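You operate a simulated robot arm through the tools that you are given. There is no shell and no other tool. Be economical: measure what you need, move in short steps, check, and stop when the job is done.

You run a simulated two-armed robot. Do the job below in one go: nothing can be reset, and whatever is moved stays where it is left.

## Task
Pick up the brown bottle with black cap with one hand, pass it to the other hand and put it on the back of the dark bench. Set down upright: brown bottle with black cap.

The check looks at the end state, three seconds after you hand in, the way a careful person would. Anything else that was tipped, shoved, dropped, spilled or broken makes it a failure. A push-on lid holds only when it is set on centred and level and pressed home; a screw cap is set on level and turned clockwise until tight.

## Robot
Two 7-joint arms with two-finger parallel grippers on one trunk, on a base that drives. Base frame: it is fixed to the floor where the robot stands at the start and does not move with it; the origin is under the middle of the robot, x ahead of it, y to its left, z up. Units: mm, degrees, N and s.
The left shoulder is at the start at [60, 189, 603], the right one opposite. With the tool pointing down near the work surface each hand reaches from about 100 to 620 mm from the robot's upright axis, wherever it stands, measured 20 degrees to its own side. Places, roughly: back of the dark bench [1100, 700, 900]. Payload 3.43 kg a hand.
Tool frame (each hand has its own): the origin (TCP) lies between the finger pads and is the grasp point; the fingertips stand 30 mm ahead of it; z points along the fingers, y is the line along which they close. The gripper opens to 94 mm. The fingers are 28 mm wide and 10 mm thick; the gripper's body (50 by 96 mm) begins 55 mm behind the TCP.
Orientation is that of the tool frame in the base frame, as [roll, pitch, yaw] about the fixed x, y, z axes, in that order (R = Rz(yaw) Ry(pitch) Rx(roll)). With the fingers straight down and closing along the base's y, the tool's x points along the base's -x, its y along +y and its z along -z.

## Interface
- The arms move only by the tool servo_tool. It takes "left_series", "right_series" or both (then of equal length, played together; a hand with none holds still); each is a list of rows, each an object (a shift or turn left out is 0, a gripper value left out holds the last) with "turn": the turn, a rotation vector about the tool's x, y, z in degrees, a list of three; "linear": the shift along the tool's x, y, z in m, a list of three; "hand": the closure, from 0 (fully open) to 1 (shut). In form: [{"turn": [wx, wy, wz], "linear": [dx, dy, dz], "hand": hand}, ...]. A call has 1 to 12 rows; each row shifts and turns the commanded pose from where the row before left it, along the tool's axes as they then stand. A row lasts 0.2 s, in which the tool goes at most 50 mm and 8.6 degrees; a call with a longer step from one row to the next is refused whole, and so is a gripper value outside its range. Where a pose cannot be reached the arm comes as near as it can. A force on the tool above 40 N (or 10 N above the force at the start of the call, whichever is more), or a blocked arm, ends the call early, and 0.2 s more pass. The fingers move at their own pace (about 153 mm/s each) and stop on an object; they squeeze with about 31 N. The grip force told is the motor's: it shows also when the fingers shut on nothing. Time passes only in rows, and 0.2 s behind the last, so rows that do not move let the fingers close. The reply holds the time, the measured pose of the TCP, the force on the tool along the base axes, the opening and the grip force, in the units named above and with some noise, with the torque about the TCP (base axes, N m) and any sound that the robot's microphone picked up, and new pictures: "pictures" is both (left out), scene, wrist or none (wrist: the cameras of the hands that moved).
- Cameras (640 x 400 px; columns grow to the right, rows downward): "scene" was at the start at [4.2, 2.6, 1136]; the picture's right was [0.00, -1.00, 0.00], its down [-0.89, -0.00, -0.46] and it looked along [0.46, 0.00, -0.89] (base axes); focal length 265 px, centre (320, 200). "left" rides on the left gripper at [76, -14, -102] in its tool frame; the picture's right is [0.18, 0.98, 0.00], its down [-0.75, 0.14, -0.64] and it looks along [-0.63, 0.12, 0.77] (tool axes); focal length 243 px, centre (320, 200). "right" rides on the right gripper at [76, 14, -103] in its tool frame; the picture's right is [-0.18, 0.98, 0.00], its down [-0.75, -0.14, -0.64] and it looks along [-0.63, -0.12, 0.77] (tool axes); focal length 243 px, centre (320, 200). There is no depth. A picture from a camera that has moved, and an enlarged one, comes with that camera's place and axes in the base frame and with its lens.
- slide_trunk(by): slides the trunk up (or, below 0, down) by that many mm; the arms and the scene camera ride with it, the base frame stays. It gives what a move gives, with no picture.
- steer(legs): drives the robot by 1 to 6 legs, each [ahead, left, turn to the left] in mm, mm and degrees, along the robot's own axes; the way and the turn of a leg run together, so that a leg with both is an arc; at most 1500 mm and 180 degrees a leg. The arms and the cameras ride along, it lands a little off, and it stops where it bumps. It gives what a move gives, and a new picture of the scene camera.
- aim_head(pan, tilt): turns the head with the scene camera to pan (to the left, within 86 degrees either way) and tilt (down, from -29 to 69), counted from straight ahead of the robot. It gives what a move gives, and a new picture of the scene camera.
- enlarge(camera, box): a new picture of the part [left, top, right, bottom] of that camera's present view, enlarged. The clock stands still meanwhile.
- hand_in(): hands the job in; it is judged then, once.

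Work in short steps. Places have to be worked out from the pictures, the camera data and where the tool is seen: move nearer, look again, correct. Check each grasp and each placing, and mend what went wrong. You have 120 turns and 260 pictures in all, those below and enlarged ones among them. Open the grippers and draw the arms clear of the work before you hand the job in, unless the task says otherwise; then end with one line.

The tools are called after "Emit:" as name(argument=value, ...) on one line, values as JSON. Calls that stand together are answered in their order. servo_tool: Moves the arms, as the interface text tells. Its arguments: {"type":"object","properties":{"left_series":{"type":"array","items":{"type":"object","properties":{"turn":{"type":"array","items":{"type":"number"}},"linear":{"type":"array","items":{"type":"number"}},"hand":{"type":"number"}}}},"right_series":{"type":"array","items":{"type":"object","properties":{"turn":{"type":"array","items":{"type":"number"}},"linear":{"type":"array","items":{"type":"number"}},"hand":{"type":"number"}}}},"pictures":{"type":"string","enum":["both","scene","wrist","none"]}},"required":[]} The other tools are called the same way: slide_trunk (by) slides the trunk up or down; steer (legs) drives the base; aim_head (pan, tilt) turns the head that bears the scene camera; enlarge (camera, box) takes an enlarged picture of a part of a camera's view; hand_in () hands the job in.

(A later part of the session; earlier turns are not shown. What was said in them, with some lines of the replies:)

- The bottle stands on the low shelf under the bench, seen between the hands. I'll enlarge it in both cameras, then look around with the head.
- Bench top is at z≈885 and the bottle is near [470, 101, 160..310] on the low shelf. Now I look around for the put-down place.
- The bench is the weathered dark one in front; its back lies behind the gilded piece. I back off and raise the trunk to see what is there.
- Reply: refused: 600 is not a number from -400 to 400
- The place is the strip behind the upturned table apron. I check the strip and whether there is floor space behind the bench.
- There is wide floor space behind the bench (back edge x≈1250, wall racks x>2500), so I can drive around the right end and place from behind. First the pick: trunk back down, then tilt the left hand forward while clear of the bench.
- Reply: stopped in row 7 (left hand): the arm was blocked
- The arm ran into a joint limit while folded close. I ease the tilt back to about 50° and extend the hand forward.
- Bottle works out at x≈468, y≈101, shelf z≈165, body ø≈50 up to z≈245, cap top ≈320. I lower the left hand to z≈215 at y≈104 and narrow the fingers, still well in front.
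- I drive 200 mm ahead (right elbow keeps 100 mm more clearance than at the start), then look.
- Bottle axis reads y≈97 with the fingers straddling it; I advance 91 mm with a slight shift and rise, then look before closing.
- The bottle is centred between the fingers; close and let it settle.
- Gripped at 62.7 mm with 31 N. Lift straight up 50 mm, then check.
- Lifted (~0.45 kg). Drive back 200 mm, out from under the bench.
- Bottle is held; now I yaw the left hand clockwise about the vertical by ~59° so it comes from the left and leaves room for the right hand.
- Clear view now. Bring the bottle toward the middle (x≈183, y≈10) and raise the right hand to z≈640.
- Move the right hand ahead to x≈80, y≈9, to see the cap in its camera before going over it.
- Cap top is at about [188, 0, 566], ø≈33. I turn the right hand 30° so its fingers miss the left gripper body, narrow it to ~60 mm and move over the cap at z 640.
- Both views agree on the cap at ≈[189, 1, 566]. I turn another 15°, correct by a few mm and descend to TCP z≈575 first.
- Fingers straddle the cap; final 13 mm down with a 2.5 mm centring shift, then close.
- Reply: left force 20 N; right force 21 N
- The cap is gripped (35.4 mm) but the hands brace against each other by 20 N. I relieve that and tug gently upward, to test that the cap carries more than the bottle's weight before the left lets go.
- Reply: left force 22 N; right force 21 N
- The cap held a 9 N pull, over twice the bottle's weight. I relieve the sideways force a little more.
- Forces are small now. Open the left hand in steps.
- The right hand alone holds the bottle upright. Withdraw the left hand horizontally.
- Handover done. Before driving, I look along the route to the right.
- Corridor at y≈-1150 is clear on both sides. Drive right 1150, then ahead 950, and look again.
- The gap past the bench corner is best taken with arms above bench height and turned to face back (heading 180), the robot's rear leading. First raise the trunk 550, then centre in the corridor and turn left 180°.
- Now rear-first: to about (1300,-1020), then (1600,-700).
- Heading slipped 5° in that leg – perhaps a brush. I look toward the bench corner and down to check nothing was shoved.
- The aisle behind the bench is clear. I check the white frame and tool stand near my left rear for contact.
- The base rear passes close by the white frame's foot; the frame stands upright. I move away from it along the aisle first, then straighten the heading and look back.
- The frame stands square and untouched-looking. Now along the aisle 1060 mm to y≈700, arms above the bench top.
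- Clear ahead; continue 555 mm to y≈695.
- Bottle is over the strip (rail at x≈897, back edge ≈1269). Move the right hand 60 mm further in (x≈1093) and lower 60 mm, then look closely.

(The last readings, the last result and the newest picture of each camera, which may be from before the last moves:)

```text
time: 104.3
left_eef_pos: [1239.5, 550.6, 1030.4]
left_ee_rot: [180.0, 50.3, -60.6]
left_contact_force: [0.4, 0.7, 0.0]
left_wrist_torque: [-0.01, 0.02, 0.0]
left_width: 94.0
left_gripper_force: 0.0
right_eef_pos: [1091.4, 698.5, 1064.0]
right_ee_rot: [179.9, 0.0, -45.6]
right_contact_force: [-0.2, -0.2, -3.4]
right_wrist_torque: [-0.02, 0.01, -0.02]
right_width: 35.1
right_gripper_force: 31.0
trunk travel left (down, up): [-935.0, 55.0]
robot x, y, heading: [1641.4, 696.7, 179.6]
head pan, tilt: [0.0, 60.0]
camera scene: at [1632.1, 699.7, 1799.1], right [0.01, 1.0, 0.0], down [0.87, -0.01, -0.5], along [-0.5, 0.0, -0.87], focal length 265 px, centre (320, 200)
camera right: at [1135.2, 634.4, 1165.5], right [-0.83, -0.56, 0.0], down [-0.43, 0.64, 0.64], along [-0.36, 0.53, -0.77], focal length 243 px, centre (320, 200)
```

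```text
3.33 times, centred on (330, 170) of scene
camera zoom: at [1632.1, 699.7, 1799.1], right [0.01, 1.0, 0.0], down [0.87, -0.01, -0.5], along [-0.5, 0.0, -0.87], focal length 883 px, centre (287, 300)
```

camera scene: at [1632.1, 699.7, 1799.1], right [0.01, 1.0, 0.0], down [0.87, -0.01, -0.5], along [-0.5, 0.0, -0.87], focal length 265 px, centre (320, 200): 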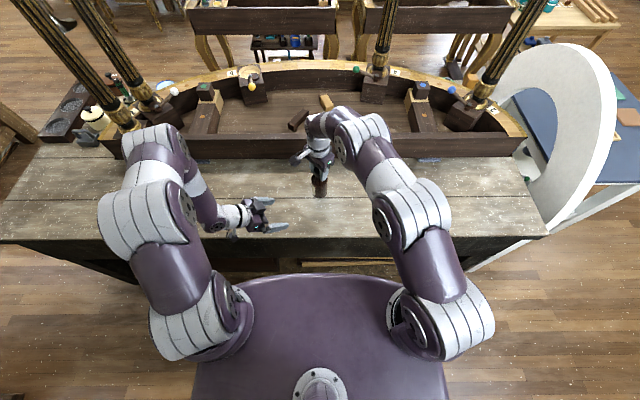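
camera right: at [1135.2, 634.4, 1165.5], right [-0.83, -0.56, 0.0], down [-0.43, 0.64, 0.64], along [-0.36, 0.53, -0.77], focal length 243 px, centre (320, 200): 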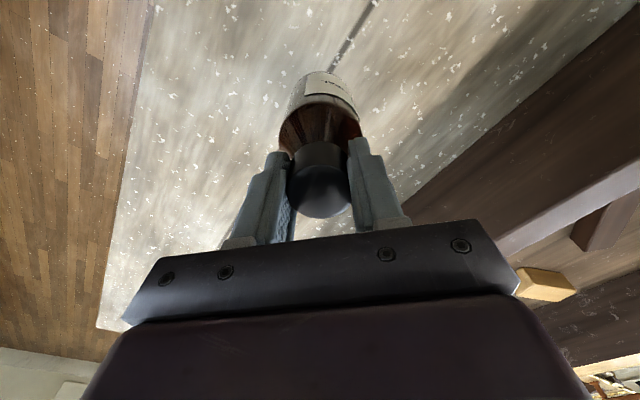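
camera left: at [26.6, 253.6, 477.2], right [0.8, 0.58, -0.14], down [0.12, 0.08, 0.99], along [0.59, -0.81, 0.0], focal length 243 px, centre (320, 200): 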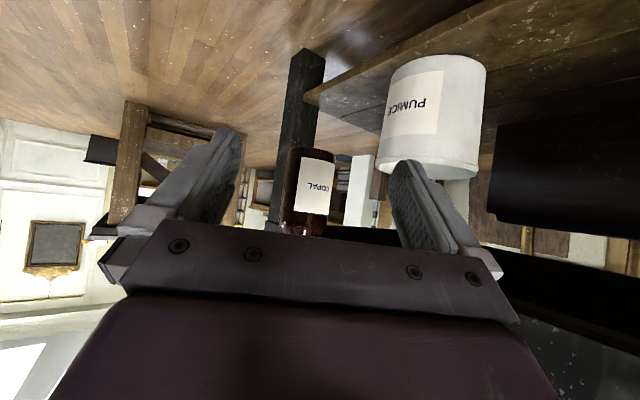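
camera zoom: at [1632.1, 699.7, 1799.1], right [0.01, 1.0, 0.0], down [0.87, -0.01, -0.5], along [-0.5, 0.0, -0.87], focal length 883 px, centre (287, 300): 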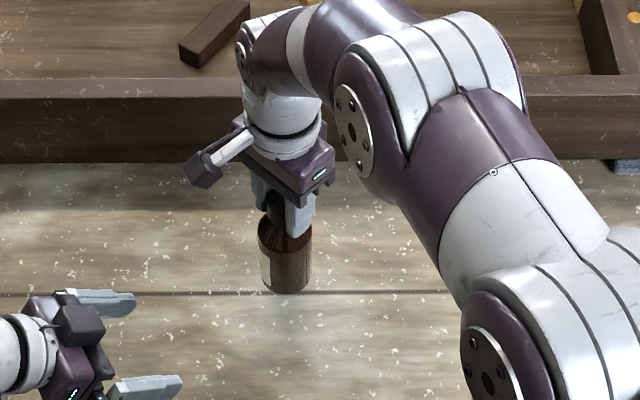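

The bottle hangs upright, base at z≈918, some 30 mm above the top. Lower 20 mm, then in small steps while watching force.

Emit:
servo_tool(right_series=[{"linear": [0, 0, 0.01]}, {"linear": [0, 0, 0.01]}, {"linear": [0, 0, 0.003]}, {}], pictures="wrist")

Emit:
enlarge(camera="left", box=[240, 60, 400, 160])

```text
time: 105.3
left_eef_pos: [1240.4, 548.9, 1030.4]
left_ee_rot: [180.0, 50.3, -60.7]
left_contact_force: [-0.6, -0.1, 0.1]
left_wrist_torque: [0.01, 0.02, 0.0]
left_width: 94.0
left_gripper_force: 0.1
right_eef_pos: [1093.2, 698.2, 1039.9]
right_ee_rot: [180.0, 0.1, -45.5]
right_contact_force: [0.9, 0.1, -3.8]
right_wrist_torque: [0.0, 0.0, 0.01]
right_width: 35.2
right_gripper_force: 30.7
trunk travel left (down, up): [-935.0, 55.0]
robot x, y, heading: [1641.5, 692.7, 179.6]
head pan, tilt: [0.0, 60.0]
camera right: at [1136.9, 634.5, 1141.9], right [-0.83, -0.56, 0.0], down [-0.43, 0.64, 0.64], along [-0.36, 0.53, -0.77], focal length 243 px, centre (320, 200)
```

right: 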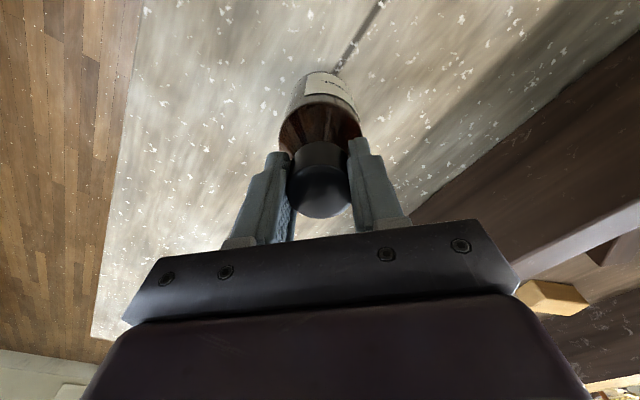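

```text
4.00 times, centred on (320, 110) of left
camera zoom: at [1314.2, 445.2, 1037.2], right [-0.8, -0.58, -0.14], down [-0.12, -0.08, 0.99], along [-0.59, 0.81, 0.0], focal length 970 px, centre (320, 560)
```

zoom: 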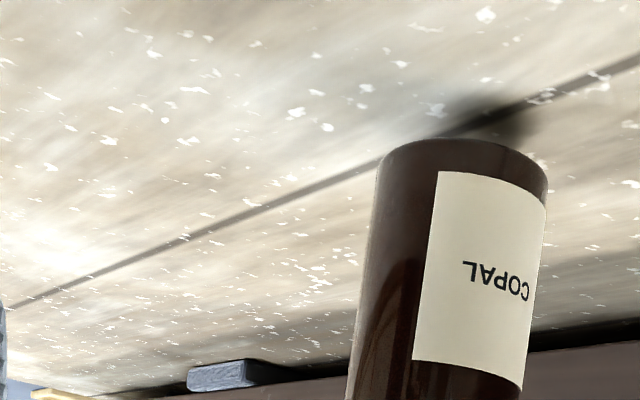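

Contact shadow is close. Lower in 2 mm steps until contact shows.

Emit:
servo_tool(right_series=[{"linear": [0, 0, 0.002]}, {"linear": [0, 0, 0.002]}, {"linear": [0, 0, 0.002]}, {}], pictures="none")

Emit:
enlarge(camera="left", box=[240, 60, 400, 160])

```text
time: 106.3
left_eef_pos: [1239.2, 549.2, 1031.9]
left_ee_rot: [180.0, 50.2, -60.7]
left_contact_force: [0.2, 0.0, -0.1]
left_wrist_torque: [-0.02, -0.01, 0.02]
left_width: 94.1
left_gripper_force: 0.1
right_eef_pos: [1091.8, 697.1, 1033.9]
right_ee_rot: [-179.9, -0.1, -45.5]
right_contact_force: [0.0, 0.1, -3.4]
right_wrist_torque: [-0.01, -0.05, -0.03]
right_width: 35.0
right_gripper_force: 31.2
trunk travel left (down, up): [-935.0, 55.0]
robot x, y, heading: [1640.5, 693.2, 179.5]
head pan, tilt: [0.0, 60.0]
```

```text
4.00 times, centred on (320, 110) of left
camera zoom: at [1314.1, 445.2, 1037.1], right [-0.8, -0.58, -0.14], down [-0.12, -0.08, 0.99], along [-0.59, 0.81, 0.0], focal length 970 px, centre (320, 560)
```

zoom: 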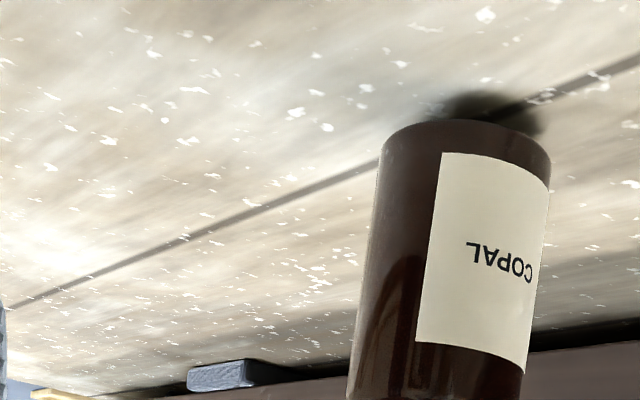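

Still a gap of several mm; continue down.

Emit:
servo_tool(right_series=[{"linear": [0, 0, 0.002]}, {"linear": [0, 0, 0.002]}, {"linear": [0, 0, 0.002]}, {}], pictures="none")

Emit:
enlarge(camera="left", box=[240, 60, 400, 160])

```text
time: 107.3
left_eef_pos: [1239.6, 549.4, 1031.2]
left_ee_rot: [-179.9, 50.3, -60.7]
left_contact_force: [0.4, 0.5, -0.2]
left_wrist_torque: [-0.02, -0.01, 0.03]
left_width: 94.0
left_gripper_force: 0.1
right_eef_pos: [1091.3, 697.4, 1028.1]
right_ee_rot: [-180.0, -0.1, -45.5]
right_contact_force: [-0.6, 0.2, -3.5]
right_wrist_torque: [0.01, 0.0, 0.0]
right_width: 34.9
right_gripper_force: 31.2
trunk travel left (down, up): [-935.0, 55.0]
robot x, y, heading: [1642.3, 694.4, 179.4]
head pan, tilt: [0.0, 60.0]
```

```text
4.00 times, centred on (320, 110) of left
camera zoom: at [1314.1, 445.2, 1037.1], right [-0.8, -0.58, -0.14], down [-0.12, -0.08, 0.99], along [-0.59, 0.81, 0.0], focal length 970 px, centre (320, 560)
```

zoom: 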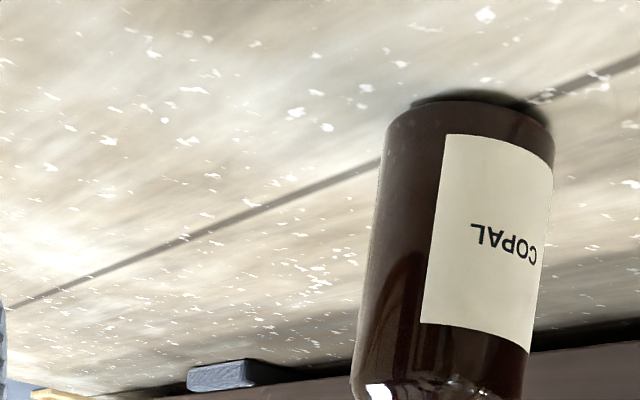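

Nearly down; 1 mm steps now.

Emit:
servo_tool(right_series=[{"linear": [0, 0, 0.001]}, {"linear": [0, 0, 0.001]}, {"linear": [0, 0, 0.001]}, {}], pictures="none")

Emit:
enlarge(camera="left", box=[240, 60, 400, 160])

```text
time: 108.3
left_eef_pos: [1239.8, 548.3, 1031.5]
left_ee_rot: [-179.9, 50.3, -60.8]
left_contact_force: [-0.5, 0.0, 0.2]
left_wrist_torque: [0.0, 0.01, 0.01]
left_width: 94.1
left_gripper_force: 0.0
right_eef_pos: [1092.9, 697.4, 1024.7]
right_ee_rot: [180.0, 0.0, -45.5]
right_contact_force: [0.3, -0.1, -3.4]
right_wrist_torque: [0.01, -0.08, 0.02]
right_width: 34.9
right_gripper_force: 30.7
trunk travel left (down, up): [-935.0, 55.0]
robot x, y, heading: [1640.9, 698.3, 179.6]
head pan, tilt: [0.0, 60.0]
```

```text
4.00 times, centred on (320, 110) of left
camera zoom: at [1314.2, 445.3, 1037.2], right [-0.8, -0.58, -0.14], down [-0.12, -0.08, 0.99], along [-0.59, 0.81, 0.0], focal length 970 px, centre (320, 560)
```

zoom: 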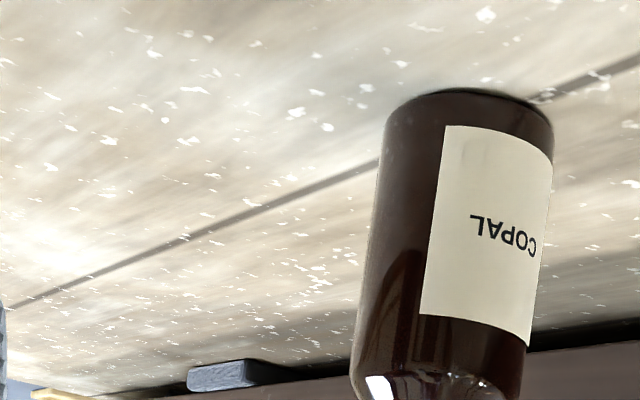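

Emit:
servo_tool(right_series=[{"linear": [0, 0, 0.001]}, {"linear": [0, 0, 0.0005]}, {}], pictures="none")

```text
time: 109.2
left_eef_pos: [1240.7, 549.4, 1032.6]
left_ee_rot: [179.9, 50.4, -60.7]
left_contact_force: [-0.3, 0.1, 0.8]
left_wrist_torque: [-0.01, -0.02, -0.03]
left_width: 94.1
left_gripper_force: 0.1
right_eef_pos: [1094.0, 699.0, 1024.8]
right_ee_rot: [180.0, 0.1, -45.6]
right_contact_force: [0.2, 0.6, 5.6]
right_wrist_torque: [-0.04, -0.26, 0.04]
right_width: 35.0
right_gripper_force: 30.9
trunk travel left (down, up): [-935.0, 55.0]
robot x, y, heading: [1639.0, 697.1, 179.4]
head pan, tilt: [0.0, 60.0]
```

Contact: the tool now reads +5.6 N, so the bottle stands on the bench. Open the right hand.

Emit:
servo_tool(right_series=[{"hand": 0.55}, {"hand": 0.4}, {"hand": 0.3}, {}], pictures="none")

Emit:
enlarge(camera="left", box=[160, 60, 480, 260])

Emit:
enlarge(camera="right", box=[160, 20, 480, 260])

```text
time: 110.2
left_eef_pos: [1240.4, 549.1, 1031.4]
left_ee_rot: [180.0, 50.3, -60.6]
left_contact_force: [-0.9, 0.4, 0.7]
left_wrist_torque: [-0.04, -0.04, -0.01]
left_width: 93.8
left_gripper_force: 0.0
right_eef_pos: [1092.4, 697.5, 1024.0]
right_ee_rot: [179.9, 0.0, -45.5]
right_contact_force: [0.7, -0.1, 0.4]
right_wrist_torque: [0.0, -0.01, -0.01]
right_width: 66.2
right_gripper_force: 0.1
trunk travel left (down, up): [-935.0, 55.0]
robot x, y, heading: [1639.3, 698.6, 179.7]
head pan, tilt: [0.0, 60.0]
```

```text
2.00 times, centred on (320, 160) of left
camera zoom: at [1314.3, 445.2, 1037.2], right [-0.8, -0.58, -0.14], down [-0.12, -0.08, 0.99], along [-0.59, 0.81, 0.0], focal length 485 px, centre (320, 280)
```

zoom: 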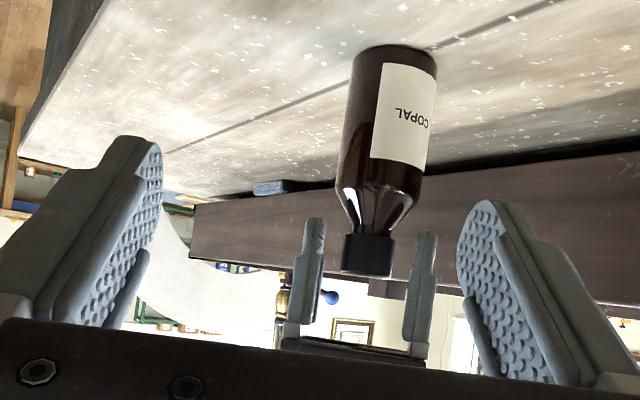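

```text
1.67 times, centred on (320, 140) of right
camera zoom: at [1136.9, 634.3, 1126.0], right [-0.83, -0.56, 0.0], down [-0.43, 0.64, 0.64], along [-0.36, 0.53, -0.77], focal length 404 px, centre (320, 300)
```

zoom: 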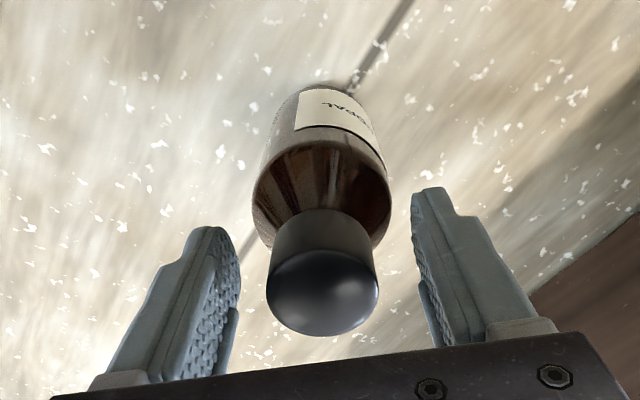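

The bottle stands free and upright. Raise the right hand straight up by 130 mm, clear of the cap.

Emit:
servo_tool(right_series=[{"linear": [0, 0, -0.02]}, {"linear": [0, 0, -0.03]}, {"linear": [0, 0, -0.04]}, {"linear": [0, 0, -0.04]}], pictures="scene")

```text
time: 111.2
left_eef_pos: [1241.5, 549.3, 1032.1]
left_ee_rot: [179.9, 50.3, -60.6]
left_contact_force: [-0.5, 0.1, 0.3]
left_wrist_torque: [0.0, 0.02, 0.01]
left_width: 94.2
left_gripper_force: 0.1
right_eef_pos: [1092.9, 696.6, 1151.9]
right_ee_rot: [-179.9, 0.0, -45.5]
right_contact_force: [0.3, 0.0, -0.4]
right_wrist_torque: [-0.01, -0.01, 0.0]
right_width: 66.0
right_gripper_force: 0.1
trunk travel left (down, up): [-935.0, 55.0]
robot x, y, heading: [1637.1, 697.7, 179.5]
head pan, tilt: [0.0, 60.0]
camera scene: at [1634.9, 699.7, 1799.0], right [0.01, 1.0, 0.0], down [0.87, -0.01, -0.5], along [-0.5, 0.0, -0.87], focal length 265 px, centre (320, 200)
```

scene: 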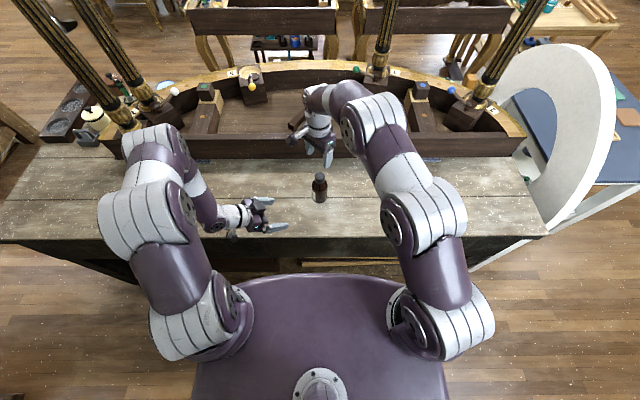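

The bottle stands alone on the back strip. Back off 150 mm so both arms are well clear, and take a final look.

Emit:
steer(legs=[[-150, 0, 0]])

Emit:
enlarge(camera="scene", box=[220, 80, 420, 220])

```text
time: 112.5
left_eef_pos: [1392.2, 545.5, 1030.1]
left_ee_rot: [-179.9, 50.1, -60.5]
left_contact_force: [0.2, -0.9, 0.0]
left_wrist_torque: [0.0, 0.02, 0.01]
left_width: 94.2
left_gripper_force: 0.0
right_eef_pos: [1244.1, 695.4, 1149.4]
right_ee_rot: [-179.9, -0.1, -45.3]
right_contact_force: [-0.6, 0.2, 0.6]
right_wrist_torque: [-0.01, 0.0, 0.0]
right_width: 65.7
right_gripper_force: 0.1
trunk travel left (down, up): [-935.0, 55.0]
robot x, y, heading: [1796.2, 696.1, 179.7]
head pan, tilt: [0.0, 60.0]
camera scene: at [1783.6, 698.2, 1799.0], right [0.01, 1.0, 0.0], down [0.87, -0.01, -0.5], along [-0.5, 0.0, -0.87], focal length 265 px, centre (320, 200)
```

scene: 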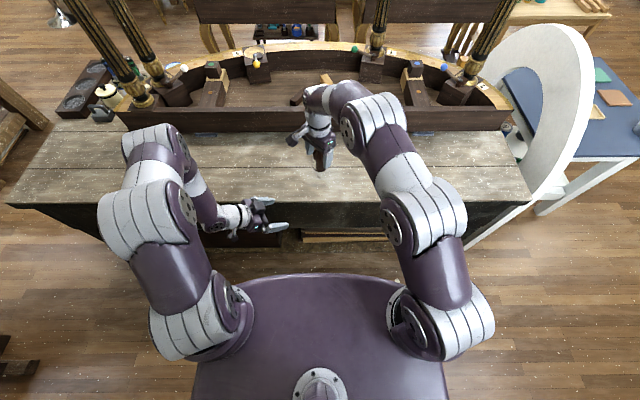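

```text
2.86 times, centred on (320, 150) of scene
camera zoom: at [1783.6, 698.2, 1799.0], right [0.01, 1.0, 0.0], down [0.87, -0.01, -0.5], along [-0.5, 0.0, -0.87], focal length 757 px, centre (320, 343)
```

zoom: 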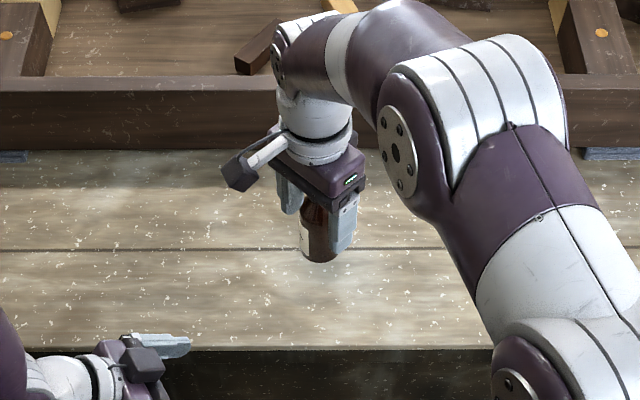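

The hand now hides the bottle from the head; shift it aside 100 mm to verify.

Emit:
servo_tool(right_series=[{"linear": [-0.0235, -0.0235, 0]}, {"linear": [-0.0235, -0.0235, 0]}, {"linear": [-0.0235, -0.0235, 0]}], pictures="none")

Emit:
enlarge(camera="scene", box=[220, 80, 420, 220])

```text
time: 113.3
left_eef_pos: [1395.5, 547.1, 1032.4]
left_ee_rot: [179.8, 50.3, -60.6]
left_contact_force: [0.1, -0.4, 0.3]
left_wrist_torque: [-0.02, -0.01, -0.01]
left_width: 93.9
left_gripper_force: 0.1
right_eef_pos: [1248.5, 795.8, 1152.6]
right_ee_rot: [-179.8, 0.0, -45.4]
right_contact_force: [-0.1, -0.1, -0.6]
right_wrist_torque: [-0.02, -0.02, 0.0]
right_width: 65.8
right_gripper_force: 0.0
trunk travel left (down, up): [-935.0, 55.0]
robot x, y, heading: [1791.2, 697.8, 179.4]
head pan, tilt: [0.0, 60.0]
```

```text
2.86 times, centred on (320, 150) of scene
camera zoom: at [1788.9, 699.3, 1799.1], right [0.01, 1.0, 0.0], down [0.87, -0.01, -0.5], along [-0.5, 0.0, -0.87], focal length 757 px, centre (320, 343)
```

zoom: 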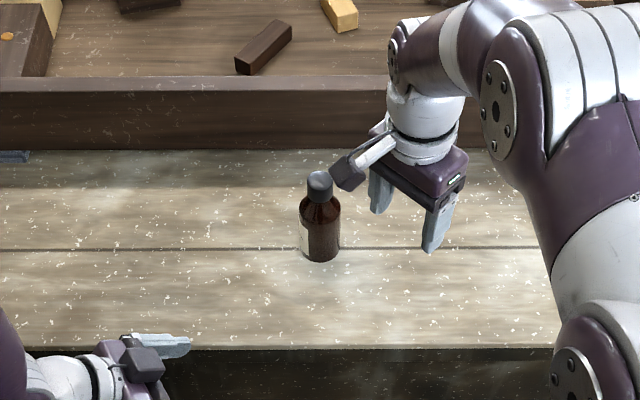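

The bottle stands upright with its cap on, at the back of the bench, and both hands are open and clear. Handing in.

Emit:
hand_in()

```text
The job is handed in.
```

The brown bottle was picked up with the left hand, passed to the right and set upright at the back of the dark bench. On the drive round, my heading slipped 5° near the white carved frame, possibly a light touch. The frame looked upright and square afterwards, but I couldn't confirm it hadn't moved.
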